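You operate a simulated robot arm through the tools that you are given. There is no shell and no other tool. Be economical: measure what you need, move in short steps, check, and stop when the job is done.

You run a simulated robot arm. Do the job below in one go: nothing can be reset, and whatever is moved stays where it is left.

JOB
Press the detector button to switch it on. Stack the can labelled "Standard" from the top of the steel bench on top of the can marked "Acid". Take the brass nut with the smallest size on its label from the parts table and put it on the top of the grey cabinet. Take the core carton labelled "high water" from the parts table and put it on the low shelf of the parts table. Put one of the warning cards from the small card stand on the top of the grey cabinet. Take the foam scrap from the top of the steel bench and put it on the top of the grey cabinet. Take the oil jug labelled "vac pump" from the top of the steel bench and put it on the papers there. Open the middle bench drawer, take the brown box labelled "1/2 in" from the middle drawer of the steel bench and leave it on top of the silver tape roll, then shut the drawer. Press the tester button three times. Take the spring and put it on the shelf of the grey stand. Put the gasket carton labelled "flange" from the top of the steel bench on the free top of the steel shelf and the gasket carton that says "casing" on the top of the grey cabinet. Any order will do. Set down upright: core carton, warning card, oil jug.

The check looks at the end state, three seconds after you hand in, the way a careful person would. Anything else that was tipped, shoved, dropped, spilled or broken makes it a failure.

ROBOT AND FRAMES
A 6-joint arm with a two-finger parallel gripper on a trunk, on a base that drives. Base frame: it is fixed to the floor where the robot stands at the start and does not move with it; the origin is under the middle of the robot, x ahead of it, y to its left, z up. Units: m, degrees, N and s.
With the tool pointing down near the work surface it reaches from about 0.34 to 0.84 m from the robot's upright axis, wherever it stands. Its first joint turns from -115.0 to 115.0 degrees. Places, roughly: brass nut [-3.5, 2.5, 0.75]; brown box [-1, -0.5, 0.5]; can [-1.25, -0.75, 1]; core carton [-3.5, 2.75, 0.75]; detector button [0.5, -0.1, 0.9]; foam scrap (9x4x3 cm) [-1.8, -0.7, 0.9]; free top of the steel shelf (24x24 cm) [1.68, 0.3, 0.96]; gasket carton [-2.25, -0.75, 1]; low shelf of the parts table [-3.5, 2.6, 0.3]; middle bench drawer [-1.1, -0.4, 0.5]; oil jug [-1.5, -0.75, 1]; papers [-1.75, -0.5, 0.75]; shelf of the grey stand [0.1, -0.7, 0.4]; silver tape roll (10x10x5 cm) [-1.3, 3.6, 1.4]; spring (5x6x2 cm) [-2.1, -0.6, 0.9]; tester button [-1.2, -0.4, 0.9]; top of the grey cabinet [-3.5, 0.3, 0.9]; warning card [-3.75, 2.25, 0.75]. Payload 4.2 kg.
Tool frame: the origin (TCP) lies between the finger pads and is the grasp point; the fingertips stand 0.023 m ahead of it; z points along the fingers, y is the line along which they close. The gripper opens to 0.094 m. The fingers are 0.038 m wide and 0.01 m thick; the gripper's body (0.054 by 0.096 m) begins 0.039 m behind the TCP.
Orientation is that of the tool frame in the base frame, as a unit quaternion [w, x, y, z]. With the fingers straight down and closing along the base's y, the tool's x points along the base's -x, its y along +y and its z along -z.

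CONTROLS
- The arm moves only by the tool send_rows. Its argument "increments" is a list of rows, each a list of 6 numbers: the shift along the base's x, y, z in m, then the turn, a rotation vector about the base's x, y, z in degrees. In form: [[tx, ty, tz, ax, ay, az], ...]. A call has 1 to 12 rows; each row shifts and turns the commanded pose from where the row before left it. "claw" is the finger opening in m, from 0 to 0.094, set as the call begins (left out, the last holds). Each row takes 0.2 s and may step no farther than 0.05 m and 8.6 degrees from the row before; otherwise, or with a gripper value out of range, the whole call is refused. A pose out of reach is approached as far as the arm can. The call stops where the force on the tool passes 40 N (or 10 N more than at its start, if that is more) or the arm is blocked; 0.2 s more then pass. Each finger travels about 0.108 m/s and halts on what it meets, pressing with about 33 N; the grip force reading is that of the motor and also rises with nothing between the fingers. The clock runs only during rows and for 0.2 s after the last one: add rows that do not move to give the fingers time. The reply holds the time, the measured pose of the TCP, the force on the tool along the base axes, the opening and the grip force, in the units named above and with some noise, with the torque about the TCP (base axes, N m) and any sound that the robot's microphone picked up.
- Cameras (640 x 400 px; columns grow to the right, rows downward): "scene" is now at [0.1669, 0.1053, 1.1667]; the picture's right is [-0.99, -0.17, 0.00], its down [-0.06, 0.36, -0.93] and it looks along [0.16, -0.92, -0.37] (base axes); focal length 214 px, centre (320, 200). "wrist" rides on the gripper at [0.086, 0.016, -0.074] in the tool frame; the picture's right is [-0.18, 0.98, 0.00], its down [-0.58, -0.11, -0.81] and it looks along [-0.79, -0.15, 0.59] (tool axes); focal length 243 px, centre (320, 200). There is no depth. A picture from a camera that has moved, and an enlarged one, comes with that camera's place and axes in the base frame and with its lens.
- capture(camera): a new picture of that camera. It takes no simulated time.
- raise_lower(by): slides the trunk up (or, below 0, down) by that many m; the arm and the scene camera ride with it, the base frame stays. It gives what a move gives, with no picture.
- base_move(legs): drives the robot by 1 to 6 legs, each [ahead, turn to the left] in m and degrees, along the robot's own axes; the way and the turn of a leg run together, so that a leg with both is an arc; at most 1.5 m and 180 degrees a leg. The arm and the cameras ride along, it lands a little off, and it stops where it bumps. It gives what a move gives.
- aim_head(pan, tilt): turns the head with the scene camera to pan (to the left, within 80 degrees either way) and tilt (down, from -29 to 69), counted from straight ahead of the robot. It gives what a move gives.
- enlarge(camera, box): a new picture of the part [left, top, right, bottom] of that camera's present view, enlarged. It takes no simulated time.
- job_done(): hands the job in; it is judged then, once.

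Work in short steps. Places have to be worked out from the pictures, the camera data and where the tool is seen: move nearer, look again, correct. Check each grasp and each placing, and mend what went wrong. You have 567 turns and 360 pictures in all, those below and enlarged ones among them. Open the gripper and draw the arm clear of the work before you hand the job in, unless the task says otherwise; then end with one line.

The tools are called as name(argument=value, ...) on one line, values as JSON. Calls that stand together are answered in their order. send_rows: Moves the arm, as the interface text tells. Its arguments: {"type":"object","properties":{"increments":{"type":"array"},"claw":{"type":"number"}},"required":["increments"]} The other tools are called the same way: raise_lower (by) slides the trunk up or down; base_move (legs) drives the base; aim_head (pan, tilt) turns the head that bears the scene camera; capture (camera) takes a picture; enlarge (camera, box) takes an enlarged picture of a part of a camera's view; job_done () hands the job in.

At the start:

```text
clock: 0.0
tcp_pos: [0.1137, -0.4893, 1.141]
ee_rot: [0.0, 0.001, 1.0, 0.0]
contact_force: [-0.2, -0.2, -0.9]
wrist_torque: [0.0, 0.04, 0.02]
width: 0.0942
grip_force: 0.1
trunk travel left (down, up): [-0.5, 0.49]
robot x, y, heading: [-0.0022, -0.0017, -0.1]
head pan, tilt: [-80.2, 21.5]
```

scene: 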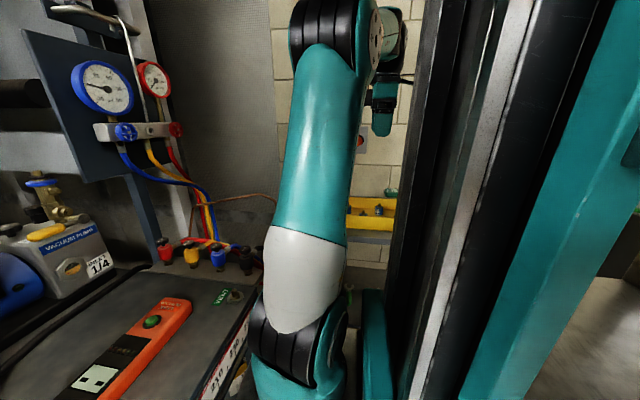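
wrist: 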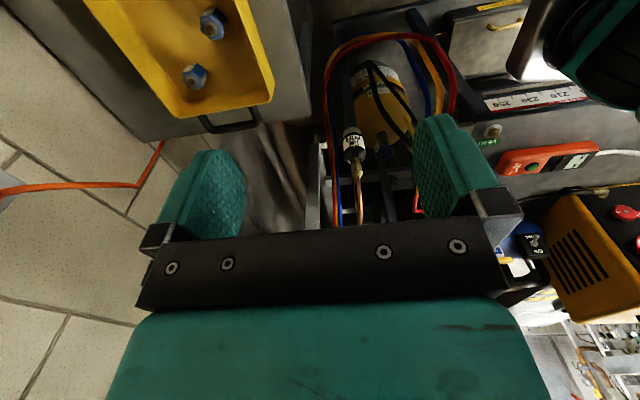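

I start by looking around: the head straight ahead and down toward the detector.

aim_head(pan=-15, tilt=30)

capture(camera="scene")

aim_head(pan=60, tilt=15)

capture(camera="scene")

```text
clock: 1.4
tcp_pos: [0.1143, -0.4898, 1.1411]
ee_rot: [0.0, 0.0, 1.0, 0.0]
contact_force: [-0.2, 0.0, 0.6]
wrist_torque: [-0.01, 0.0, -0.01]
width: 0.0939
grip_force: 0.0
trunk travel left (down, up): [-0.5, 0.49]
robot x, y, heading: [0.0029, 0.0021, 0.4]
head pan, tilt: [-15.0, 30.0]
```

```text
357 pictures are left
camera scene: at [0.2385, 0.1734, 1.1531], right [-0.26, -0.97, 0.0], down [-0.48, 0.13, -0.87], along [0.84, -0.22, -0.5], focal length 214 px, centre (320, 200)
```

scene: 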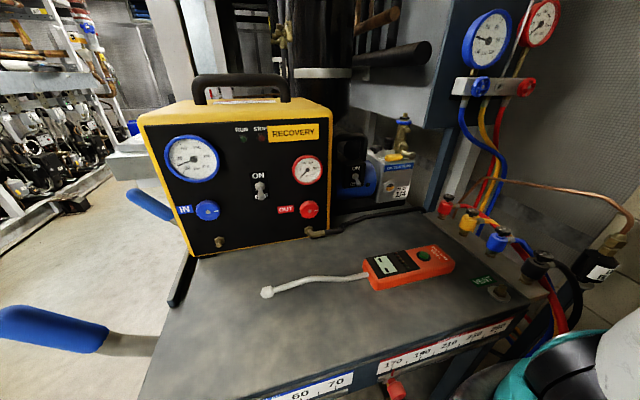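

```text
clock: 2.8
tcp_pos: [0.1146, -0.4894, 1.1408]
ee_rot: [0.001, 0.0, 1.0, 0.0]
contact_force: [-0.6, 0.6, 0.2]
wrist_torque: [-0.01, -0.01, 0.03]
width: 0.0938
grip_force: 0.1
trunk travel left (down, up): [-0.5, 0.49]
robot x, y, heading: [0.0027, 0.0004, 0.1]
head pan, tilt: [60.0, 15.0]
```

```text
356 pictures are left
camera scene: at [0.1979, 0.2777, 1.1773], right [0.87, -0.5, 0.0], down [-0.13, -0.22, -0.97], along [0.48, 0.84, -0.26], focal length 214 px, centre (320, 200)
```

scene: 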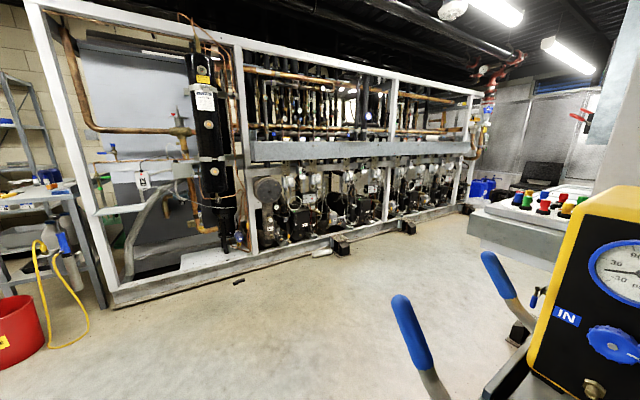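

The orange detector with a green button sits on the cart, at about [0.49, -0.10, 0.84]. I move the closed gripper above it along a chord that stays clear of the gauges.

send_rows(increments=[[0.034, 0.0352, 0, 0, 0, 0], [0.034, 0.0352, 0, 0, 0, 0], [0.034, 0.0352, 0, 0, 0, 0], [0.034, 0.0352, 0, 0, 0, 0], [0.034, 0.0352, 0, 0, 0, 0], [0.034, 0.0352, 0, 0, 0, 0], [0.034, 0.0352, 0, 0, 0, 0], [0.034, 0.0352, 0, 0, 0, 0], [0.034, 0.0352, 0, 0, 0, 0], [0.034, 0.0352, 0, 0, 0, 0], [0.034, 0.0352, 0, 0, 0, 0], [0, 0, 0, 0, 0, 0]], claw=0)

aim_head(pan=-20, tilt=30)

capture(camera="scene")

capture(camera="wrist")

```text
clock: 5.4
tcp_pos: [0.507, -0.1397, 1.1516]
ee_rot: [0.0, 0.0, 1.0, 0.001]
contact_force: [0.7, -0.5, -0.7]
wrist_torque: [0.02, 0.02, 0.01]
width: 0.0
grip_force: 33.4
out of reach, approached as far as the arm can: row 5, 6, 7
trunk travel left (down, up): [-0.5, 0.49]
robot x, y, heading: [-0.0031, -0.0022, -0.2]
head pan, tilt: [60.0, 15.0]
```

```text
clock: 7.0
tcp_pos: [0.5068, -0.1388, 1.1512]
ee_rot: [0.0, 0.001, 1.0, 0.0]
contact_force: [-0.2, 0.6, -0.5]
wrist_torque: [0.0, -0.02, -0.02]
width: 0.0
grip_force: 32.9
trunk travel left (down, up): [-0.5, 0.49]
robot x, y, heading: [0.0001, -0.0003, -0.2]
head pan, tilt: [-20.0, 30.0]
```

```text
355 pictures are left
camera scene: at [0.2362, 0.166, 1.1531], right [-0.34, -0.94, 0.0], down [-0.47, 0.17, -0.87], along [0.81, -0.3, -0.5], focal length 214 px, centre (320, 200)
```

scene: 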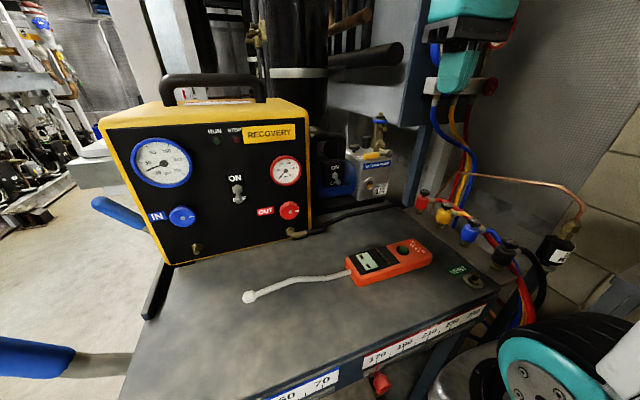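

```text
354 pictures are left
camera wrist: at [0.4212, -0.1225, 1.2271], right [0.18, 0.98, 0.0], down [0.58, -0.11, 0.81], along [0.79, -0.15, -0.59], focal length 243 px, centre (320, 200)
```

wrist: 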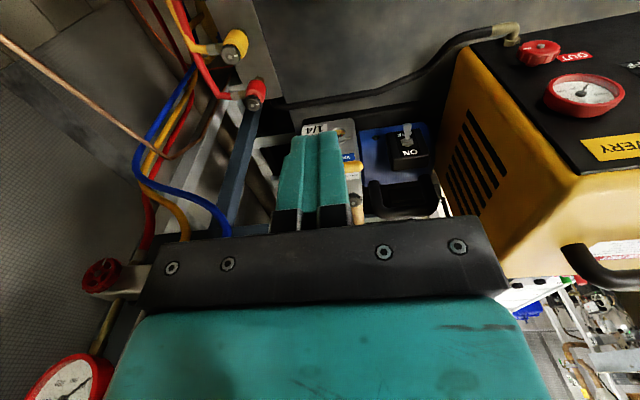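

Triangulation puts the button at about [0.485, -0.103, 0.845]. I descend to 5 cm above it and look.

send_rows(increments=[[-0.011, 0.018, -0.04, 0, 0, 0], [-0.011, 0.018, -0.04, 0, 0, 0], [0, 0, -0.045, 0, 0, 0], [0, 0, -0.045, 0, 0, 0], [0, 0, -0.045, 0, 0, 0], [0, 0, 0, 0, 0, 0]])

capture(camera="scene")

capture(camera="wrist")

```text
clock: 8.4
tcp_pos: [0.4853, -0.1053, 0.936]
ee_rot: [0.001, 0.0, 1.0, 0.0]
contact_force: [-1.2, 0.6, -0.1]
wrist_torque: [0.01, 0.02, -0.02]
width: 0.0001
grip_force: 33.1
trunk travel left (down, up): [-0.5, 0.49]
robot x, y, heading: [-0.0004, 0.001, -0.1]
head pan, tilt: [-20.0, 30.0]
```

```text
353 pictures are left
camera scene: at [0.2361, 0.166, 1.1531], right [-0.34, -0.94, 0.0], down [-0.47, 0.17, -0.87], along [0.81, -0.3, -0.5], focal length 214 px, centre (320, 200)
```

scene: 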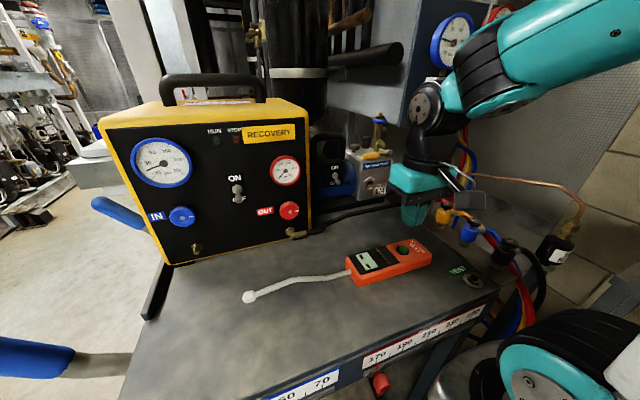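

```text
352 pictures are left
camera wrist: at [0.3993, -0.0879, 1.0108], right [0.18, 0.98, 0.0], down [0.58, -0.11, 0.81], along [0.79, -0.15, -0.59], focal length 243 px, centre (320, 200)
```

wrist: 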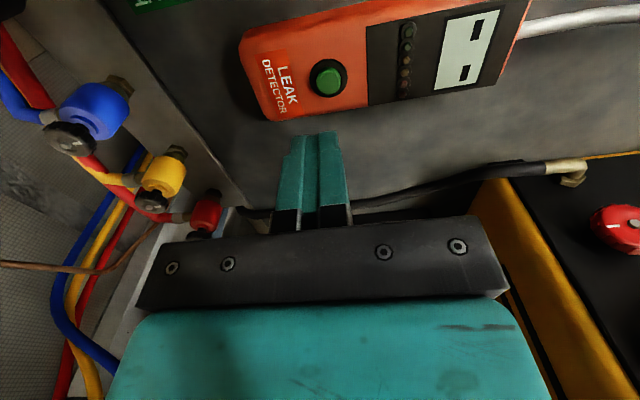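

The wrist view confirms the button at [0.485, -0.099]. I lower in small steps and listen for the click.

send_rows(increments=[[0, 0.006, -0.03, 0, 0, 0], [0, 0, -0.02, 0, 0, 0], [0, 0, -0.008, 0, 0, 0], [0, 0, -0.005, 0, 0, 0], [0, 0, -0.004, 0, 0, 0], [0, 0, -0.003, 0, 0, 0]])

```text
clock: 9.5
tcp_pos: [0.4848, -0.0989, 0.8746]
ee_rot: [0.002, 0.0, 1.0, -0.001]
contact_force: [-9.3, -0.8, 28.0]
wrist_torque: [0.01, 0.51, 0.07]
width: 0.0001
grip_force: 33.0
trunk travel left (down, up): [-0.5, 0.49]
robot x, y, heading: [-0.0046, -0.0024, -0.1]
head pan, tilt: [-20.0, 30.0]
heard: click
stopped in row 5: the force on the tool passed its limit at 51 N (the readings are from after the stop); the commanded pose is now the measured one
```

A click was heard. I lift off and look for the detector's light.

send_rows(increments=[[0, 0, 0.02, 0, 0, 0], [0, 0, 0.04, 0, 0, 0], [0, 0, 0.04, 0, 0, 0], [0, 0, 0.04, 0, 0, 0], [0, 0, 0.04, 0, 0, 0], [0, 0, 0.04, 0, 0, 0]])

enlarge(camera="scene", box=[320, 220, 480, 320])

```text
clock: 10.9
tcp_pos: [0.4856, -0.0989, 1.0937]
ee_rot: [0.001, 0.001, 1.0, -0.001]
contact_force: [0.0, -0.5, 0.6]
wrist_torque: [0.0, 0.0, 0.02]
width: 0.0002
grip_force: 33.1
trunk travel left (down, up): [-0.5, 0.49]
robot x, y, heading: [0.0003, 0.0002, 0.3]
head pan, tilt: [-20.0, 30.0]
```

```text
4.00 times, centred on (400, 270) of scene
camera zoom: at [0.2362, 0.1659, 1.153], right [-0.34, -0.94, 0.0], down [-0.47, 0.17, -0.87], along [0.81, -0.3, -0.5], focal length 858 px, centre (0, -80)
```

zoom: 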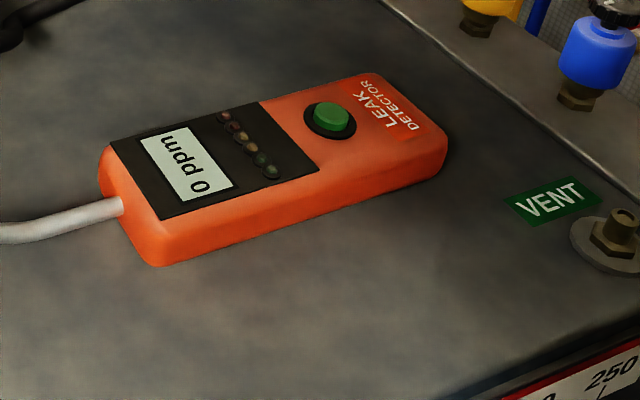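

The detector now shows "0 ppm", so it is on. I raise the trunk to bring the arm above everything and survey the surroundings.

raise_lower(by=0.35)

aim_head(pan=-80, tilt=40)

capture(camera="scene")

aim_head(pan=80, tilt=40)

capture(camera="scene")

aim_head(pan=0, tilt=20)

capture(camera="scene")

```text
clock: 14.3
tcp_pos: [0.4852, -0.0987, 1.442]
ee_rot: [0.001, 0.001, 1.0, 0.0]
contact_force: [-0.7, 0.0, 0.1]
wrist_torque: [-0.03, -0.03, 0.02]
width: 0.0002
grip_force: 32.9
trunk travel left (down, up): [-0.85, 0.14]
robot x, y, heading: [0.0035, 0.0012, -0.2]
head pan, tilt: [-20.0, 30.0]
```

```text
clock: 15.6
tcp_pos: [0.4842, -0.0981, 1.4419]
ee_rot: [0.002, 0.001, 1.0, -0.001]
contact_force: [0.0, 0.3, 0.9]
wrist_torque: [-0.01, -0.02, 0.01]
width: 0.0
grip_force: 32.8
trunk travel left (down, up): [-0.85, 0.14]
robot x, y, heading: [-0.0003, -0.0015, 0.1]
head pan, tilt: [-80.0, 40.0]
```

```text
350 pictures are left
camera scene: at [0.166, 0.1131, 1.4878], right [-0.98, -0.17, 0.0], down [-0.11, 0.63, -0.77], along [0.13, -0.75, -0.64], focal length 214 px, centre (320, 200)
```

scene: 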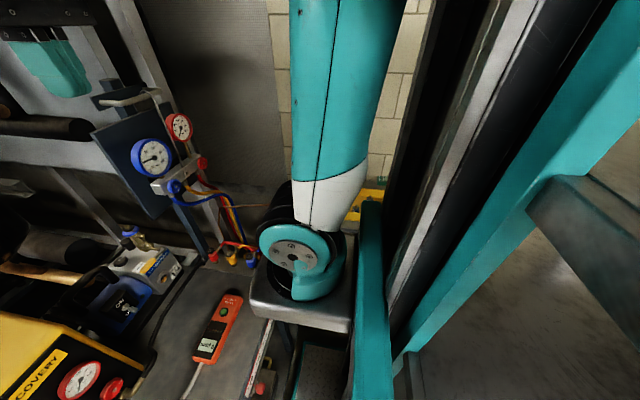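

```text
clock: 18.1
tcp_pos: [0.4858, -0.0984, 1.4428]
ee_rot: [0.002, 0.0, 1.0, -0.001]
contact_force: [-0.8, 0.4, 1.0]
wrist_torque: [0.03, 0.01, 0.0]
width: 0.0
grip_force: 32.7
trunk travel left (down, up): [-0.85, 0.14]
robot x, y, heading: [0.0013, -0.0031, 0.1]
head pan, tilt: [80.0, 40.0]
```

```text
349 pictures are left
camera scene: at [0.166, 0.2806, 1.4877], right [0.98, -0.17, 0.0], down [-0.11, -0.63, -0.77], along [0.13, 0.75, -0.64], focal length 214 px, centre (320, 200)
```

scene: 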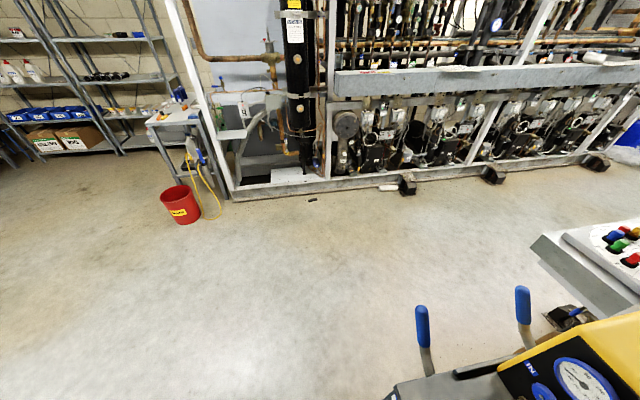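

```text
clock: 19.6
tcp_pos: [0.4853, -0.098, 1.4432]
ee_rot: [0.002, 0.001, 1.0, -0.001]
contact_force: [0.8, 0.0, 1.1]
wrist_torque: [0.02, -0.01, -0.01]
width: 0.0001
grip_force: 33.1
trunk travel left (down, up): [-0.85, 0.14]
robot x, y, heading: [0.0001, -0.0001, 0.2]
head pan, tilt: [0.0, 20.0]
```

```text
348 pictures are left
camera scene: at [0.2443, 0.1969, 1.5191], right [0.0, -1.0, 0.0], down [-0.34, 0.0, -0.94], along [0.94, 0.0, -0.34], focal length 214 px, centre (320, 200)
```

scene: 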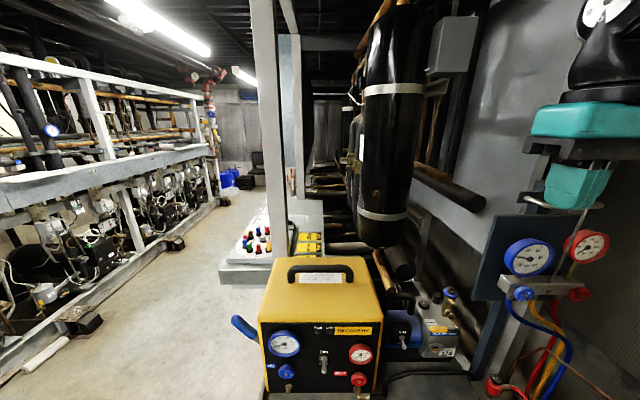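

The free floor is to the left and behind. I tuck the arm in, back off a little, turn left to face +y and look at the room.

send_rows(increments=[[-0.04, 0.01, -0.02, 0, 0, 0], [-0.04, 0.01, -0.02, 0, 0, 0], [-0.02, 0.01, -0.02, 0, 0, 0], [0, 0, 0, 0, 0, 0]])

base_move(legs=[[-0.25, 0], [0, 90]])

aim_head(pan=75, tilt=25)

capture(camera="scene")

aim_head(pan=10, tilt=20)

capture(camera="scene")

```text
clock: 20.6
tcp_pos: [0.4659, -0.063, 1.3871]
ee_rot: [0.001, 0.001, 1.0, 0.0]
contact_force: [-0.7, -0.3, 0.1]
wrist_torque: [0.02, 0.0, -0.01]
width: 0.0
grip_force: 33.0
out of reach, approached as far as the arm can: row 1, 2, 3
trunk travel left (down, up): [-0.85, 0.14]
robot x, y, heading: [0.001, -0.0014, 0.1]
head pan, tilt: [0.0, 20.0]
```

```text
clock: 26.3
tcp_pos: [-0.1931, 0.4666, 1.3872]
ee_rot: [-0.001, 0.711, -0.703, 0.0]
contact_force: [0.4, -0.3, -0.2]
wrist_torque: [0.01, 0.01, 0.01]
width: 0.0001
grip_force: 32.8
trunk travel left (down, up): [-0.85, 0.14]
robot x, y, heading: [-0.2481, 0.0017, 90.6]
head pan, tilt: [0.0, 20.0]
```

```text
clock: 27.8
tcp_pos: [-0.1922, 0.4672, 1.389]
ee_rot: [-0.001, 0.711, -0.703, 0.0]
contact_force: [0.8, 0.1, 0.6]
wrist_torque: [0.0, -0.01, -0.02]
width: 0.0001
grip_force: 33.8
trunk travel left (down, up): [-0.85, 0.14]
robot x, y, heading: [-0.2517, -0.0005, 90.6]
head pan, tilt: [75.0, 25.0]
```

```text
347 pictures are left
camera scene: at [-0.5364, 0.1749, 1.5111], right [0.25, 0.97, 0.0], down [0.41, -0.11, -0.91], along [-0.88, 0.23, -0.42], focal length 214 px, centre (320, 200)
```

scene: 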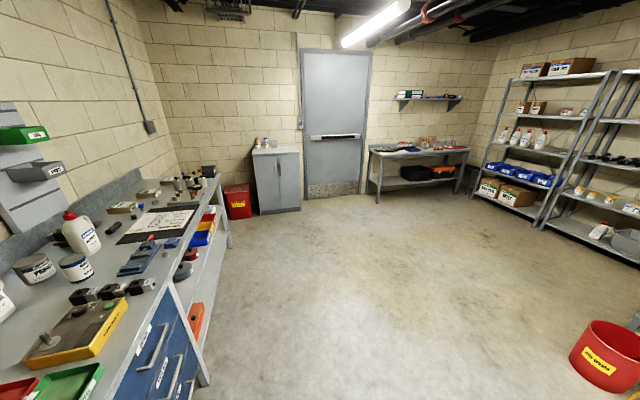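

```text
clock: 29.1
tcp_pos: [-0.1918, 0.4666, 1.387]
ee_rot: [-0.001, 0.711, -0.703, 0.0]
contact_force: [-0.1, 1.0, 0.7]
wrist_torque: [-0.04, 0.01, -0.01]
width: 0.0
grip_force: 32.8
trunk travel left (down, up): [-0.85, 0.14]
robot x, y, heading: [-0.2494, -0.0024, 90.5]
head pan, tilt: [10.0, 20.0]
```

```text
346 pictures are left
camera scene: at [-0.4644, 0.2435, 1.5191], right [0.98, 0.19, 0.0], down [0.06, -0.34, -0.94], along [-0.17, 0.92, -0.34], focal length 214 px, centre (320, 200)
```

scene: 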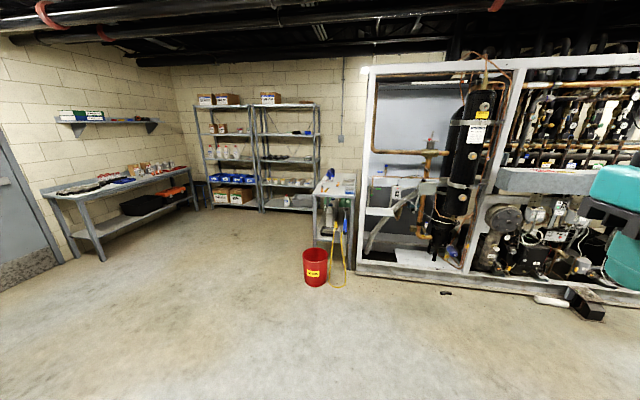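

The bench is along the left wall, the cabinet and parts table farther on. I zoom in on the bench, cabinet and parts table.

aim_head(pan=75, tilt=25)

enlarge(camera="scene", box=[0, 140, 240, 290])

enlarge(camera="scene", box=[0, 250, 240, 400])

enlarge(camera="scene", box=[360, 80, 480, 200])

enlarge(camera="scene", box=[480, 40, 640, 240])

```text
clock: 30.5
tcp_pos: [-0.1924, 0.4668, 1.3876]
ee_rot: [-0.001, 0.71, -0.704, 0.0]
contact_force: [0.2, 0.4, -0.8]
wrist_torque: [0.02, -0.01, 0.02]
width: 0.0001
grip_force: 33.1
trunk travel left (down, up): [-0.85, 0.14]
robot x, y, heading: [-0.2535, 0.0009, 90.9]
head pan, tilt: [75.0, 25.0]
```

```text
2.67 times, centred on (120, 215) of scene
camera zoom: at [-0.5364, 0.1749, 1.5111], right [0.25, 0.97, 0.0], down [0.41, -0.11, -0.91], along [-0.88, 0.23, -0.42], focal length 572 px, centre (853, 160)
```

zoom: 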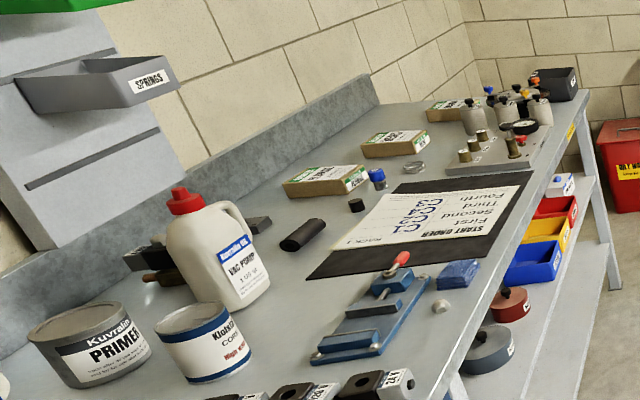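

```text
2.67 times, centred on (120, 325) of scene
camera zoom: at [-0.5364, 0.1749, 1.5111], right [0.25, 0.97, 0.0], down [0.41, -0.11, -0.91], along [-0.88, 0.23, -0.42], focal length 572 px, centre (853, -133)
```

zoom: 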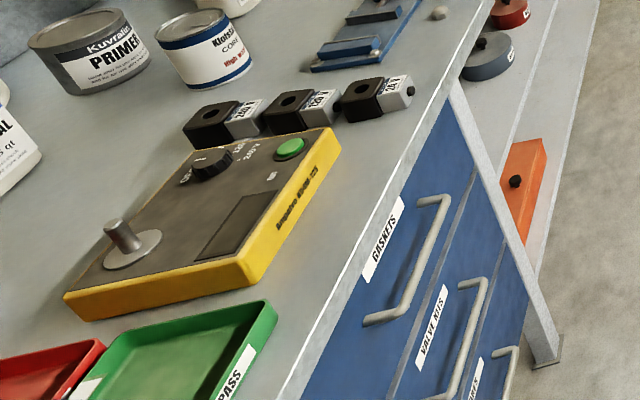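

```text
3.33 times, centred on (420, 140) of scene
camera zoom: at [-0.5364, 0.1749, 1.5111], right [0.25, 0.97, 0.0], down [0.41, -0.11, -0.91], along [-0.88, 0.23, -0.42], focal length 715 px, centre (-13, 400)
```

zoom: 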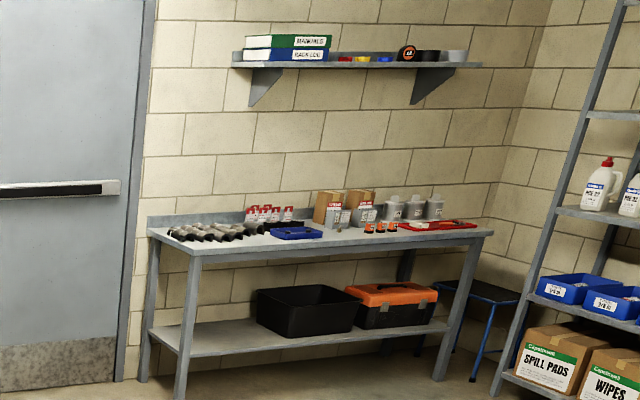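

```text
2.00 times, centred on (560, 140) of scene
camera zoom: at [-0.5364, 0.1749, 1.5111], right [0.25, 0.97, 0.0], down [0.41, -0.11, -0.91], along [-0.88, 0.23, -0.42], focal length 429 px, centre (-160, 320)
```

zoom: 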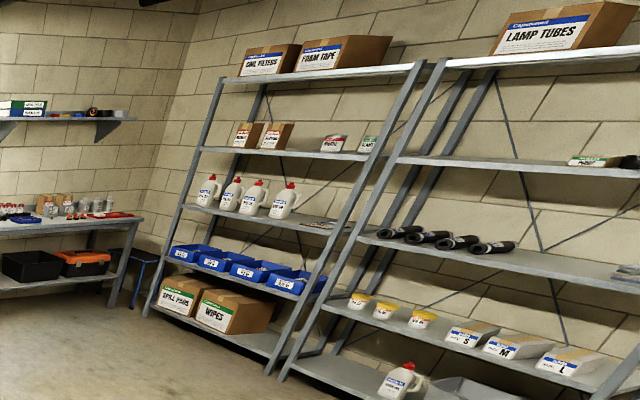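

I know the layout now: the bench's front edge is at y≈-0.28 and its top at z≈0.83. I drive to stand in front of the tester and cans, facing -y.

base_move(legs=[[0.25, 0], [0, 90], [0.95, 0], [0, 89]])

aim_head(pan=0, tilt=35)

capture(camera="scene")

capture(camera="wrist")

```text
clock: 44.5
tcp_pos: [-1.283, -0.2228, 1.3864]
ee_rot: [0.0, 0.708, 0.706, -0.001]
contact_force: [-0.2, -0.2, -1.0]
wrist_torque: [0.0, 0.02, 0.0]
width: 0.0
grip_force: 33.0
trunk travel left (down, up): [-0.85, 0.14]
robot x, y, heading: [-1.2192, 0.2423, -90.0]
head pan, tilt: [75.0, 25.0]
```

```text
clock: 46.0
tcp_pos: [-1.2819, -0.2226, 1.3868]
ee_rot: [-0.001, 0.708, 0.706, 0.0]
contact_force: [-0.5, -0.6, 1.0]
wrist_torque: [-0.02, -0.03, 0.01]
width: 0.0
grip_force: 32.9
trunk travel left (down, up): [-0.85, 0.14]
robot x, y, heading: [-1.2187, 0.2445, -90.1]
head pan, tilt: [0.0, 35.0]
```

```text
341 pictures are left
camera scene: at [-1.0254, 0.0048, 1.4953], right [-1.0, 0.0, 0.0], down [0.0, 0.57, -0.82], along [0.0, -0.82, -0.57], focal length 214 px, centre (320, 200)
```

scene: 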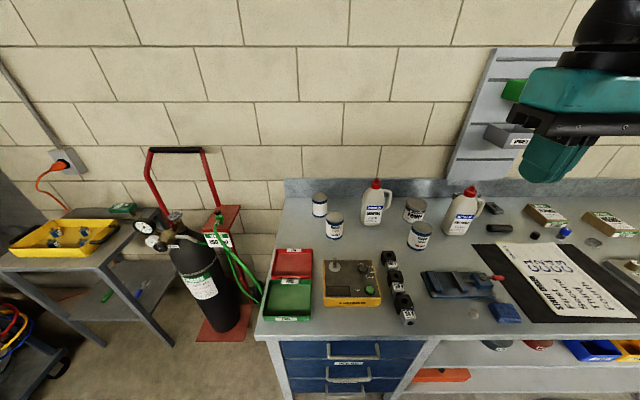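

```text
340 pictures are left
camera wrist: at [-1.2655, -0.1349, 1.4626], right [0.98, -0.19, 0.0], down [-0.11, -0.58, 0.81], along [-0.15, -0.79, -0.59], focal length 243 px, centre (320, 200)
```

wrist: 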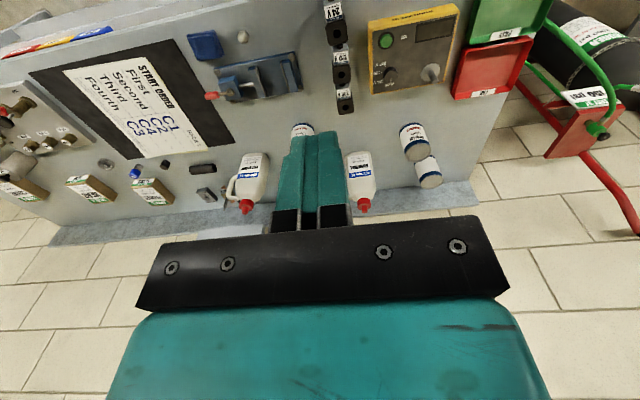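

A good overview of the bench. I zoom in on the labels.

enlarge(camera="scene", box=[300, 170, 500, 295])

enlarge(camera="scene", box=[470, 170, 640, 320])

enlarge(camera="scene", box=[0, 140, 300, 340])

enlarge(camera="scene", box=[260, 240, 440, 400])

```text
3.20 times, centred on (400, 232) of scene
camera zoom: at [-1.0254, 0.0048, 1.4953], right [-1.0, 0.0, 0.0], down [0.0, 0.57, -0.82], along [0.0, -0.82, -0.57], focal length 686 px, centre (64, 96)
```

zoom: 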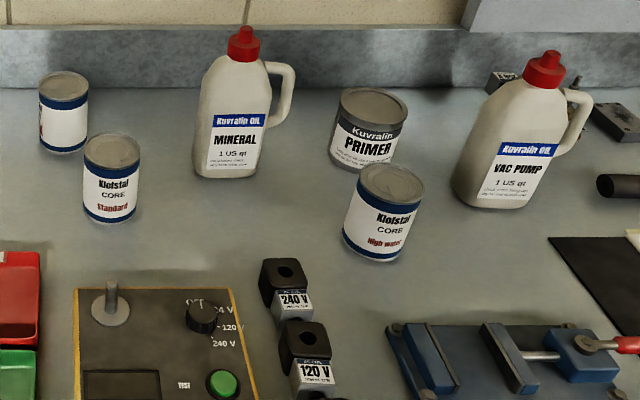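

```text
2.67 times, centred on (555, 245) of scene
camera zoom: at [-1.0254, 0.0048, 1.4953], right [-1.0, 0.0, 0.0], down [0.0, 0.57, -0.82], along [0.0, -0.82, -0.57], focal length 572 px, centre (-307, 80)
```

zoom: 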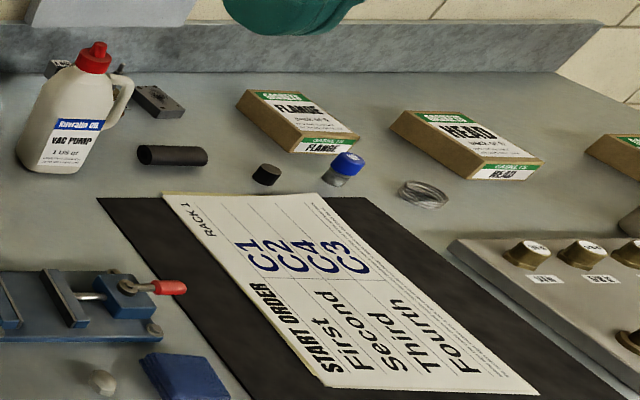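

```text
2.00 times, centred on (150, 240) of scene
camera zoom: at [-1.0254, 0.0048, 1.4953], right [-1.0, 0.0, 0.0], down [0.0, 0.57, -0.82], along [0.0, -0.82, -0.57], focal length 429 px, centre (660, 120)
```

zoom: 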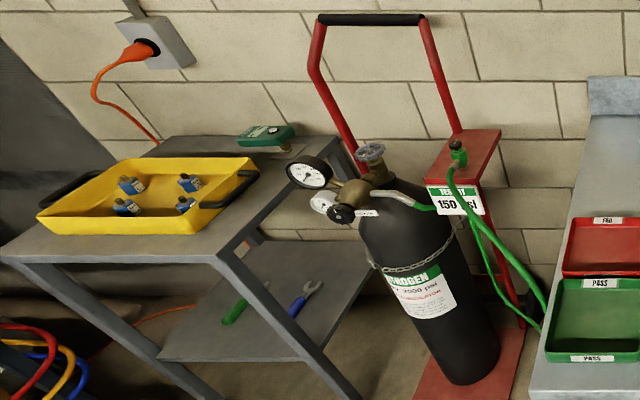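

```text
2.50 times, centred on (350, 320) of scene
camera zoom: at [-1.0254, 0.0048, 1.4953], right [-1.0, 0.0, 0.0], down [0.0, 0.57, -0.82], along [0.0, -0.82, -0.57], focal length 536 px, centre (245, -100)
```

zoom: 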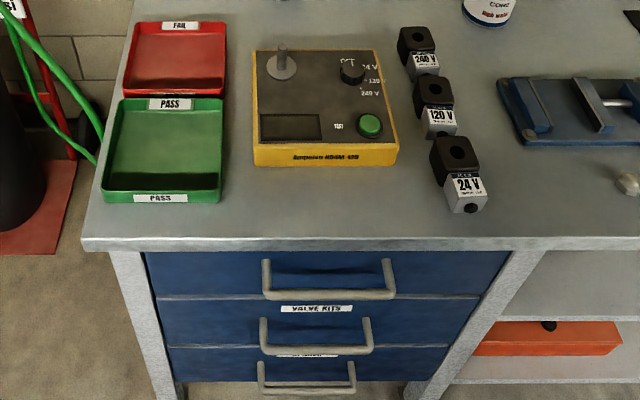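

Read so far: Standard can (front left) with the other Klotsal can beside it (presumably Acid), Vac Pump jug, the papers, foam, spring, and the FLANGE and HEAD cartons. The tester button is at about [-1.173, -0.362, 0.913]; I move above it and lower the trunk.

send_rows(increments=[[0.035, -0.034, 0, 0, 0, 0], [0.035, -0.034, 0, 0, 0, 0], [0.02, -0.034, 0, 0, 0, 0], [0.02, -0.037, 0, 0, 0, 0], [0, 0, 0, 0, 0, 0]])

raise_lower(by=-0.3)

capture(camera="wrist")

capture(camera="scene")

```text
clock: 47.2
tcp_pos: [-1.1715, -0.3614, 1.3869]
ee_rot: [0.0, 0.708, 0.706, -0.001]
contact_force: [0.6, -0.1, 0.5]
wrist_torque: [0.02, 0.01, 0.02]
width: 0.0
grip_force: 32.9
trunk travel left (down, up): [-0.85, 0.14]
robot x, y, heading: [-1.2199, 0.2439, -90.1]
head pan, tilt: [0.0, 35.0]
```

```text
clock: 50.2
tcp_pos: [-1.1726, -0.3604, 1.0877]
ee_rot: [0.0, 0.708, 0.706, -0.001]
contact_force: [0.4, 0.0, 0.0]
wrist_torque: [-0.02, 0.02, 0.04]
width: 0.0001
grip_force: 33.1
trunk travel left (down, up): [-0.55, 0.44]
robot x, y, heading: [-1.2192, 0.2411, -90.2]
head pan, tilt: [0.0, 35.0]
```

```text
335 pictures are left
camera wrist: at [-1.1547, -0.2733, 1.163], right [0.98, -0.19, 0.0], down [-0.11, -0.58, 0.81], along [-0.15, -0.79, -0.59], focal length 243 px, centre (320, 200)
```

wrist: 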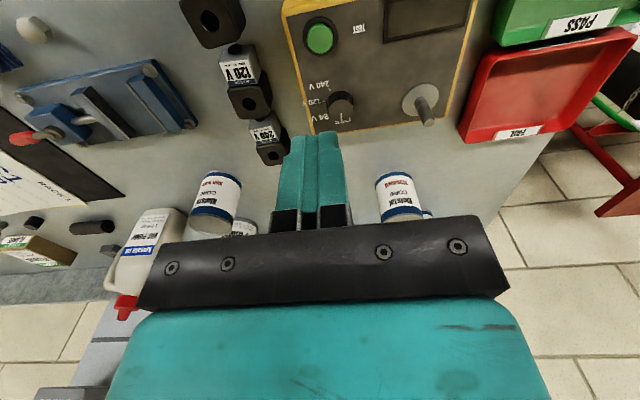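

```text
334 pictures are left
camera scene: at [-1.0254, 0.0048, 1.1953], right [-1.0, 0.0, 0.0], down [0.0, 0.57, -0.82], along [0.0, -0.82, -0.57], focal length 214 px, centre (320, 200)
```

scene: 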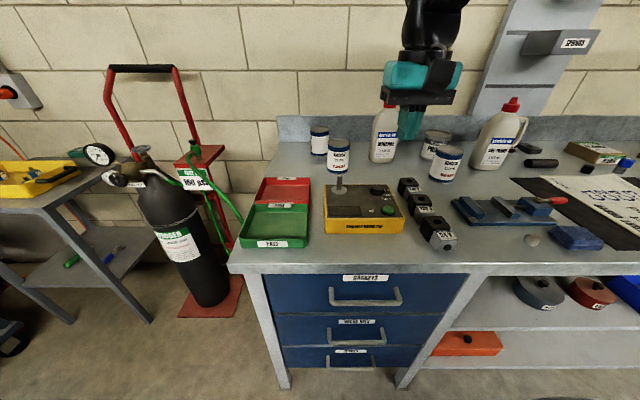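

The button refines to [-1.173, -0.365, 0.91]. I go down and press once.

send_rows(increments=[[0, -0.004, -0.05, 0, 0, 0], [0, 0, -0.05, 0, 0, 0], [0, 0, -0.035, 0, 0, 0], [0, 0, -0.01, 0, 0, 0], [0, 0, -0.005, 0, 0, 0], [0, 0, -0.004, 0, 0, 0], [0, 0, -0.003, 0, 0, 0], [0, 0, -0.003, 0, 0, 0]])

```text
refused: row 1 steps farther than a row can; nothing moved
```

The first row was slightly too long; I split it.

send_rows(increments=[[0, -0.004, -0.045, 0, 0, 0], [0, 0, -0.05, 0, 0, 0], [0, 0, -0.04, 0, 0, 0], [0, 0, -0.01, 0, 0, 0], [0, 0, -0.005, 0, 0, 0], [0, 0, -0.004, 0, 0, 0], [0, 0, -0.003, 0, 0, 0], [0, 0, -0.003, 0, 0, 0]])

```text
clock: 52.0
tcp_pos: [-1.1718, -0.364, 0.9307]
ee_rot: [0.002, 0.707, 0.707, -0.002]
contact_force: [0.5, 4.2, 15.1]
wrist_torque: [0.11, 0.01, 0.03]
width: 0.0
grip_force: 33.2
trunk travel left (down, up): [-0.55, 0.44]
robot x, y, heading: [-1.2211, 0.2413, -90.1]
head pan, tilt: [0.0, 35.0]
heard: click
```

One click. I lift to release and check the display before the next press.

send_rows(increments=[[0, 0, 0.01, 0, 0, 0], [0, 0, 0.01, 0, 0, 0], [0, 0, 0, 0, 0, 0]])

enlarge(camera="scene", box=[300, 170, 420, 245])

send_rows(increments=[[0, 0, -0.014, 0, 0, 0], [0, 0, -0.004, 0, 0, 0], [0, 0, -0.003, 0, 0, 0]])

```text
clock: 52.8
tcp_pos: [-1.1732, -0.3652, 0.9479]
ee_rot: [0.0, 0.708, 0.706, -0.002]
contact_force: [0.1, -0.6, -0.1]
wrist_torque: [-0.03, 0.01, 0.01]
width: 0.0
grip_force: 33.1
trunk travel left (down, up): [-0.55, 0.44]
robot x, y, heading: [-1.2178, 0.244, -90.0]
head pan, tilt: [0.0, 35.0]
```

```text
5.33 times, centred on (360, 208) of scene
camera zoom: at [-1.0254, 0.0048, 1.1952], right [-1.0, 0.0, 0.0], down [0.0, 0.57, -0.82], along [0.0, -0.82, -0.57], focal length 1144 px, centre (107, 160)
```

zoom: 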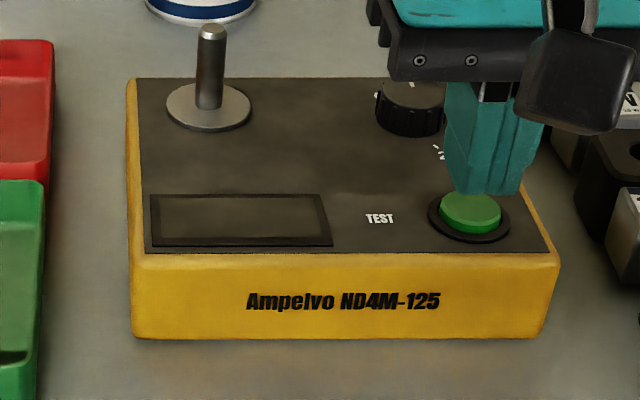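

```text
clock: 53.6
tcp_pos: [-1.172, -0.3646, 0.9296]
ee_rot: [0.002, 0.708, 0.707, -0.002]
contact_force: [-2.0, 5.4, 19.5]
wrist_torque: [0.1, 0.08, -0.02]
width: 0.0
grip_force: 32.9
trunk travel left (down, up): [-0.55, 0.44]
robot x, y, heading: [-1.2203, 0.2432, -90.1]
head pan, tilt: [0.0, 35.0]
heard: click
```

Second click. I release and press the third time.

send_rows(increments=[[0, 0, 0.01, 0, 0, 0], [0, 0, 0.01, 0, 0, 0], [0, 0, 0, 0, 0, 0]])

send_rows(increments=[[0, 0, -0.014, 0, 0, 0], [0, 0, -0.004, 0, 0, 0], [0, 0, -0.003, 0, 0, 0]])

send_rows(increments=[[0, 0, 0.02, 0, 0, 0], [0, 0, 0.04, 0, 0, 0], [0, 0, 0.05, 0, 0, 0], [0, 0, 0.05, 0, 0, 0], [0, 0, 0, 0, 0, 0]])

enlarge(camera="scene", box=[300, 120, 460, 220])

enlarge(camera="wrist", box=[160, 0, 480, 200])

```text
clock: 54.4
tcp_pos: [-1.1702, -0.3644, 0.9478]
ee_rot: [0.0, 0.708, 0.707, -0.001]
contact_force: [-1.0, -0.4, -0.1]
wrist_torque: [-0.02, 0.0, 0.01]
width: 0.0
grip_force: 32.7
trunk travel left (down, up): [-0.55, 0.44]
robot x, y, heading: [-1.2203, 0.2444, -90.1]
head pan, tilt: [0.0, 35.0]
```

```text
clock: 55.2
tcp_pos: [-1.1717, -0.3646, 0.9274]
ee_rot: [0.003, 0.708, 0.706, -0.003]
contact_force: [-0.4, 7.3, 26.4]
wrist_torque: [0.29, 0.03, 0.06]
width: 0.0003
grip_force: 33.6
trunk travel left (down, up): [-0.55, 0.44]
robot x, y, heading: [-1.2174, 0.2412, -90.2]
head pan, tilt: [0.0, 35.0]
heard: click
```

```text
clock: 56.4
tcp_pos: [-1.1722, -0.3646, 1.086]
ee_rot: [0.0, 0.708, 0.706, -0.001]
contact_force: [-0.1, -0.2, -0.1]
wrist_torque: [-0.01, 0.0, 0.03]
width: 0.0001
grip_force: 33.5
trunk travel left (down, up): [-0.55, 0.44]
robot x, y, heading: [-1.222, 0.2398, -90.3]
head pan, tilt: [0.0, 35.0]
```

```text
4.00 times, centred on (380, 170) of scene
camera zoom: at [-1.0254, 0.0048, 1.1953], right [-1.0, 0.0, 0.0], down [0.0, 0.57, -0.82], along [0.0, -0.82, -0.57], focal length 858 px, centre (80, 320)
```

zoom: 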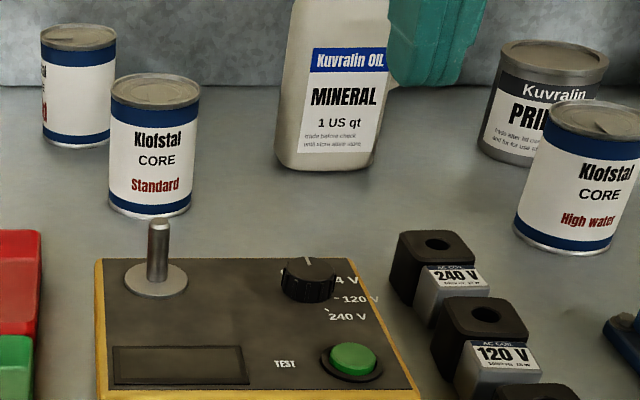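

```text
2.00 times, centred on (320, 100) of wrist
camera zoom: at [-1.1553, -0.2766, 1.1614], right [0.98, -0.19, 0.0], down [-0.11, -0.58, 0.81], along [-0.15, -0.79, -0.59], focal length 485 px, centre (320, 400)
```

zoom: 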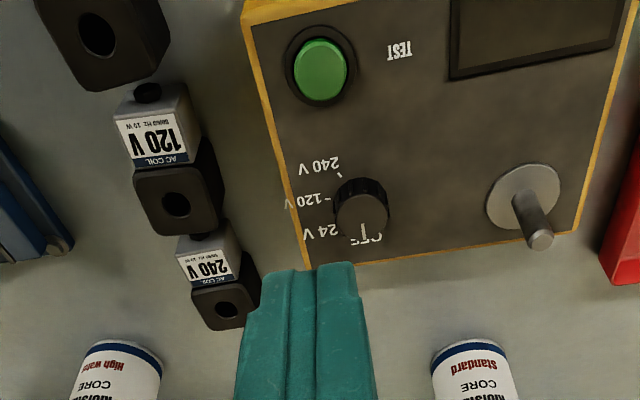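

Three clicks, done. The Standard can's top is at [-1.084, -0.649, 0.960] and the other can at [-1.025, -0.777, 0.961]; I must verify that the other one says "Acid", so I swing the wrist camera to the +x side of it.

send_rows(increments=[[0.035, -0.01, 0.02, 0, 0, -8], [0.04, -0.01, 0.02, 0, 0, -8], [0.04, -0.01, 0.02, 0, 0, -8], [0.04, -0.01, 0.02, 0, 0, -8], [0.04, -0.01, 0.02, 0, 0, -8], [0.04, -0.01, 0.02, 0, 0, -8], [0, 0, 0, 0, 0, 0]])

capture(camera="wrist")

```text
clock: 58.0
tcp_pos: [-0.9681, -0.3847, 1.1669]
ee_rot: [-0.001, 0.934, 0.358, -0.001]
contact_force: [0.6, 0.6, 0.0]
wrist_torque: [0.0, 0.03, 0.01]
width: 0.0
grip_force: 33.2
out of reach, approached as far as the arm can: row 5, 6
trunk travel left (down, up): [-0.55, 0.44]
robot x, y, heading: [-1.2214, 0.2444, -90.3]
head pan, tilt: [0.0, 35.0]
```

```text
330 pictures are left
camera wrist: at [-0.8929, -0.3376, 1.2421], right [0.52, -0.86, 0.0], down [-0.5, -0.31, 0.81], along [-0.69, -0.42, -0.59], focal length 243 px, centre (320, 200)
```

wrist: 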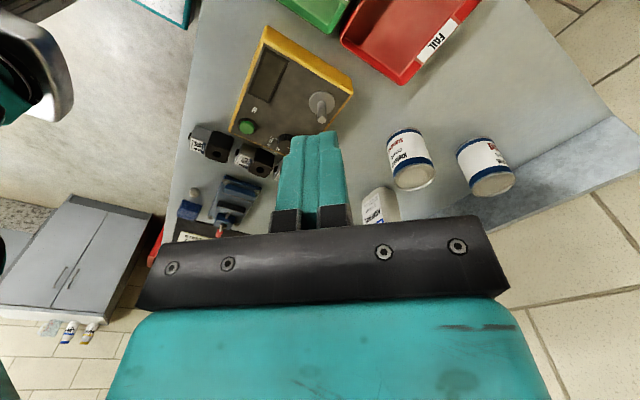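

enlarge(camera="wrist", box=[370, 110, 530, 210])

```text
4.00 times, centred on (450, 160) of wrist
camera zoom: at [-0.8929, -0.3376, 1.2421], right [0.52, -0.86, 0.0], down [-0.5, -0.31, 0.81], along [-0.69, -0.42, -0.59], focal length 970 px, centre (-200, 360)
```

zoom: 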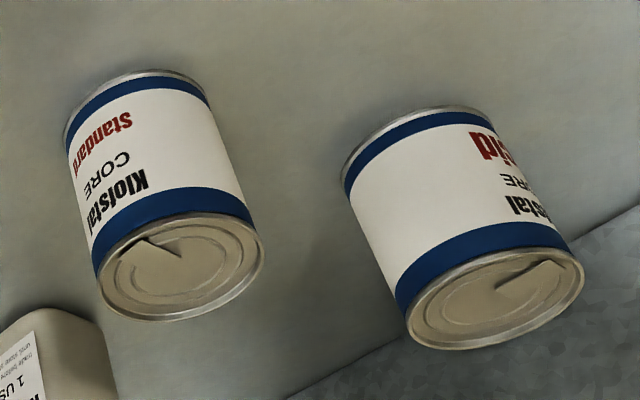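

The second can reads "…cid" — Acid. I need to stand closer to reach it, so I look straight down to see how the base sits relative to the bench.

aim_head(pan=-30, tilt=69)

capture(camera="scene")

```text
clock: 59.0
tcp_pos: [-0.9695, -0.3849, 1.168]
ee_rot: [0.0, 0.934, 0.358, -0.001]
contact_force: [0.3, -1.3, 0.0]
wrist_torque: [0.0, -0.02, -0.01]
width: 0.0
grip_force: 33.1
trunk travel left (down, up): [-0.55, 0.44]
robot x, y, heading: [-1.221, 0.2463, -90.2]
head pan, tilt: [-30.0, 68.8]
```

```text
328 pictures are left
camera scene: at [-1.0533, 0.0444, 1.1517], right [-0.87, 0.5, 0.0], down [0.47, 0.81, -0.36], along [-0.18, -0.31, -0.93], focal length 214 px, centre (320, 200)
```

scene: 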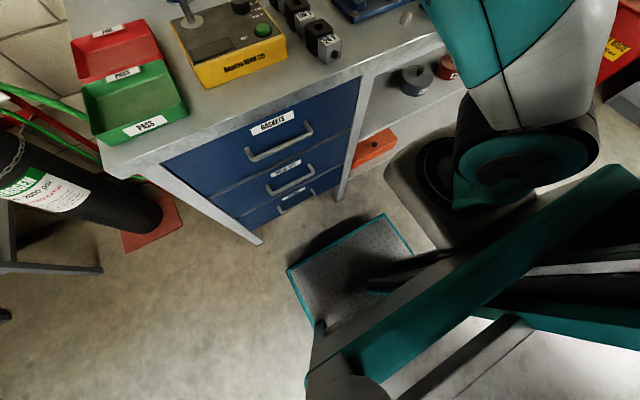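

The base platform reaches about 0.30 m ahead of the axis, and the bench legs are at y≈-0.3. I retract the arm, shift 0.15 m to +x and close in to y≈0.06.

send_rows(increments=[[-0.03, 0.015, 0.0, 0, 0, 8], [-0.03, 0.015, 0.0, 0, 0, 8], [-0.03, 0.015, 0.0, 0, 0, 8], [-0.03, 0.015, 0.0, 0, 0, 8], [-0.03, 0.015, 0.0, 0, 0, 8], [-0.03, 0.015, 0.0, 0, 0, 8], [0, 0, 0, 0, 0, 0]], claw=0.09)

base_move(legs=[[0, 60], [0.17, 0], [0, -60], [0.09, 0]])

aim_head(pan=0, tilt=40)

capture(camera="scene")

capture(camera="wrist")

```text
clock: 60.6
tcp_pos: [-1.1516, -0.2939, 1.1684]
ee_rot: [0.0, 0.707, 0.707, -0.001]
contact_force: [-0.1, 1.2, 0.0]
wrist_torque: [-0.01, 0.01, 0.01]
width: 0.0901
grip_force: 0.1
trunk travel left (down, up): [-0.55, 0.44]
robot x, y, heading: [-1.2193, 0.242, -89.8]
head pan, tilt: [-30.0, 68.8]
```

```text
clock: 68.1
tcp_pos: [-1.0114, -0.4691, 1.1685]
ee_rot: [0.0, 0.712, 0.702, -0.002]
contact_force: [0.4, -0.3, 0.0]
wrist_torque: [0.0, -0.03, -0.01]
width: 0.0901
grip_force: 0.0
trunk travel left (down, up): [-0.55, 0.44]
robot x, y, heading: [-1.0743, 0.0685, -90.6]
head pan, tilt: [-30.0, 68.8]
```

```text
clock: 69.0
tcp_pos: [-1.01, -0.469, 1.1682]
ee_rot: [0.0, 0.712, 0.702, -0.001]
contact_force: [0.3, -0.9, 0.1]
wrist_torque: [-0.03, 0.02, 0.0]
width: 0.0898
grip_force: 0.1
trunk travel left (down, up): [-0.55, 0.44]
robot x, y, heading: [-1.0741, 0.0718, -90.5]
head pan, tilt: [0.0, 40.0]
```

```text
327 pictures are left
camera scene: at [-0.8814, -0.1682, 1.1877], right [-1.0, 0.01, 0.0], down [0.01, 0.64, -0.77], along [-0.01, -0.77, -0.64], focal length 214 px, centre (320, 200)
```

scene: 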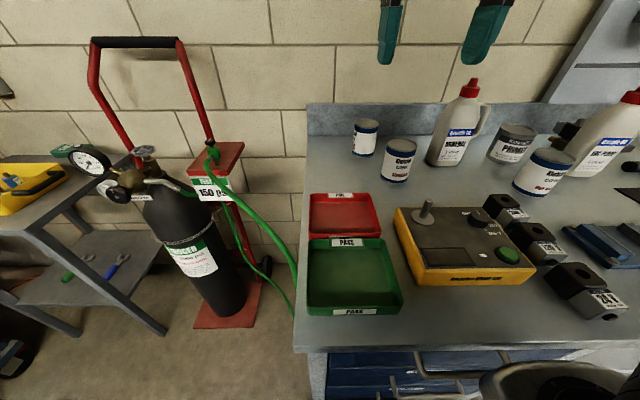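

```text
326 pictures are left
camera wrist: at [-0.9928, -0.3811, 1.2431], right [0.98, -0.2, 0.0], down [-0.12, -0.58, 0.81], along [-0.16, -0.79, -0.59], focal length 243 px, centre (320, 200)
```

wrist: 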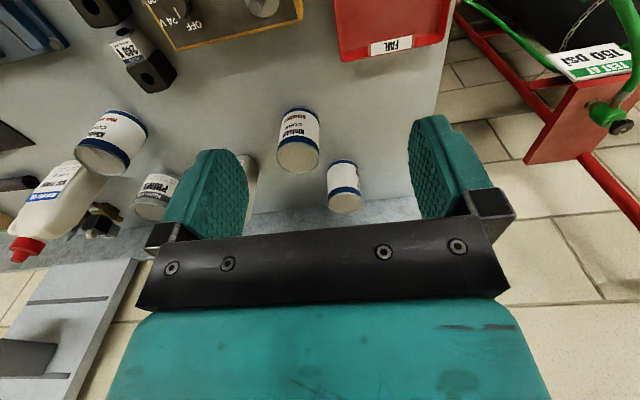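

No bump. Standard can centre refines to (-1.080, -0.642), Acid to (-1.024, -0.783), tops at 0.96. I raise the trunk a bit, tilt the tool 15° outward and go to a pre-grasp above the Standard can.

raise_lower(by=0.2)

send_rows(increments=[[-0.014, -0.028, -0.03, -7.5, 0, 0], [-0.014, -0.028, -0.03, -7.5, 0, 0], [-0.014, -0.028, -0.035, 0, 0, 0], [-0.014, -0.028, -0.035, 0, 0, 0], [-0.014, -0.03, -0.035, 0, 0, 0], [0, 0, -0.048, 0, 0, 0], [0, 0, -0.048, 0, 0, 0], [0, 0, -0.048, 0, 0, 0], [0, 0, 0, 0, 0, 0]], claw=0.094)

capture(camera="wrist")

capture(camera="scene")

```text
clock: 71.2
tcp_pos: [-1.0109, -0.469, 1.3686]
ee_rot: [0.0, 0.712, 0.702, -0.001]
contact_force: [0.7, 0.1, 0.3]
wrist_torque: [-0.01, 0.0, 0.02]
width: 0.0901
grip_force: 0.2
trunk travel left (down, up): [-0.75, 0.24]
robot x, y, heading: [-1.0735, 0.069, -90.5]
head pan, tilt: [0.0, 40.0]
```

```text
clock: 73.2
tcp_pos: [-1.0805, -0.6111, 1.0587]
ee_rot: [0.093, 0.706, 0.696, -0.093]
contact_force: [0.4, 0.8, -0.4]
wrist_torque: [0.01, -0.01, 0.01]
width: 0.094
grip_force: 0.0
trunk travel left (down, up): [-0.75, 0.24]
robot x, y, heading: [-1.0741, 0.0693, -90.7]
head pan, tilt: [0.0, 40.0]
```

```text
325 pictures are left
camera wrist: at [-1.0622, -0.5075, 1.109], right [0.98, -0.19, 0.05], down [-0.12, -0.35, 0.93], along [-0.16, -0.92, -0.36], focal length 243 px, centre (320, 200)
```

wrist: 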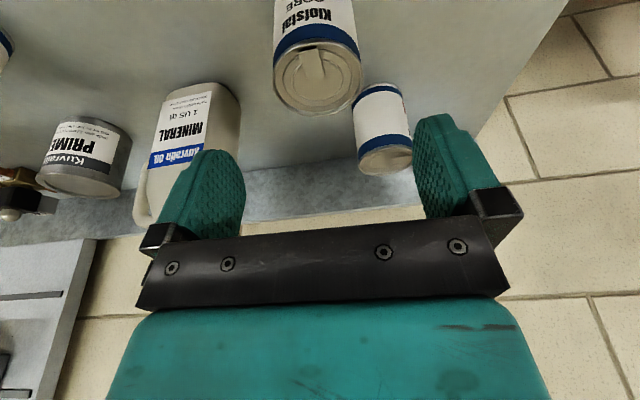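

```text
324 pictures are left
camera scene: at [-0.8813, -0.1682, 1.3878], right [-1.0, 0.01, 0.0], down [0.01, 0.64, -0.77], along [-0.01, -0.77, -0.64], focal length 214 px, centre (320, 200)
```

scene: 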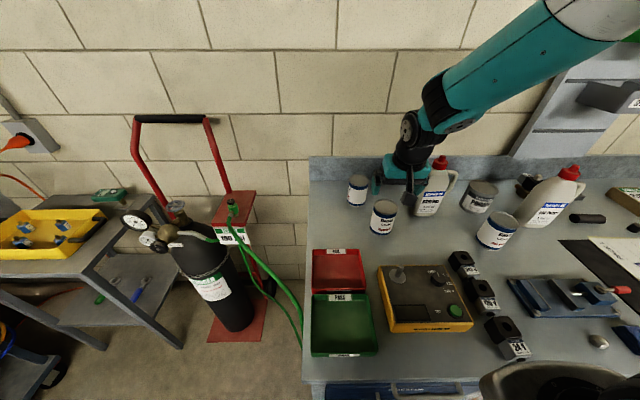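

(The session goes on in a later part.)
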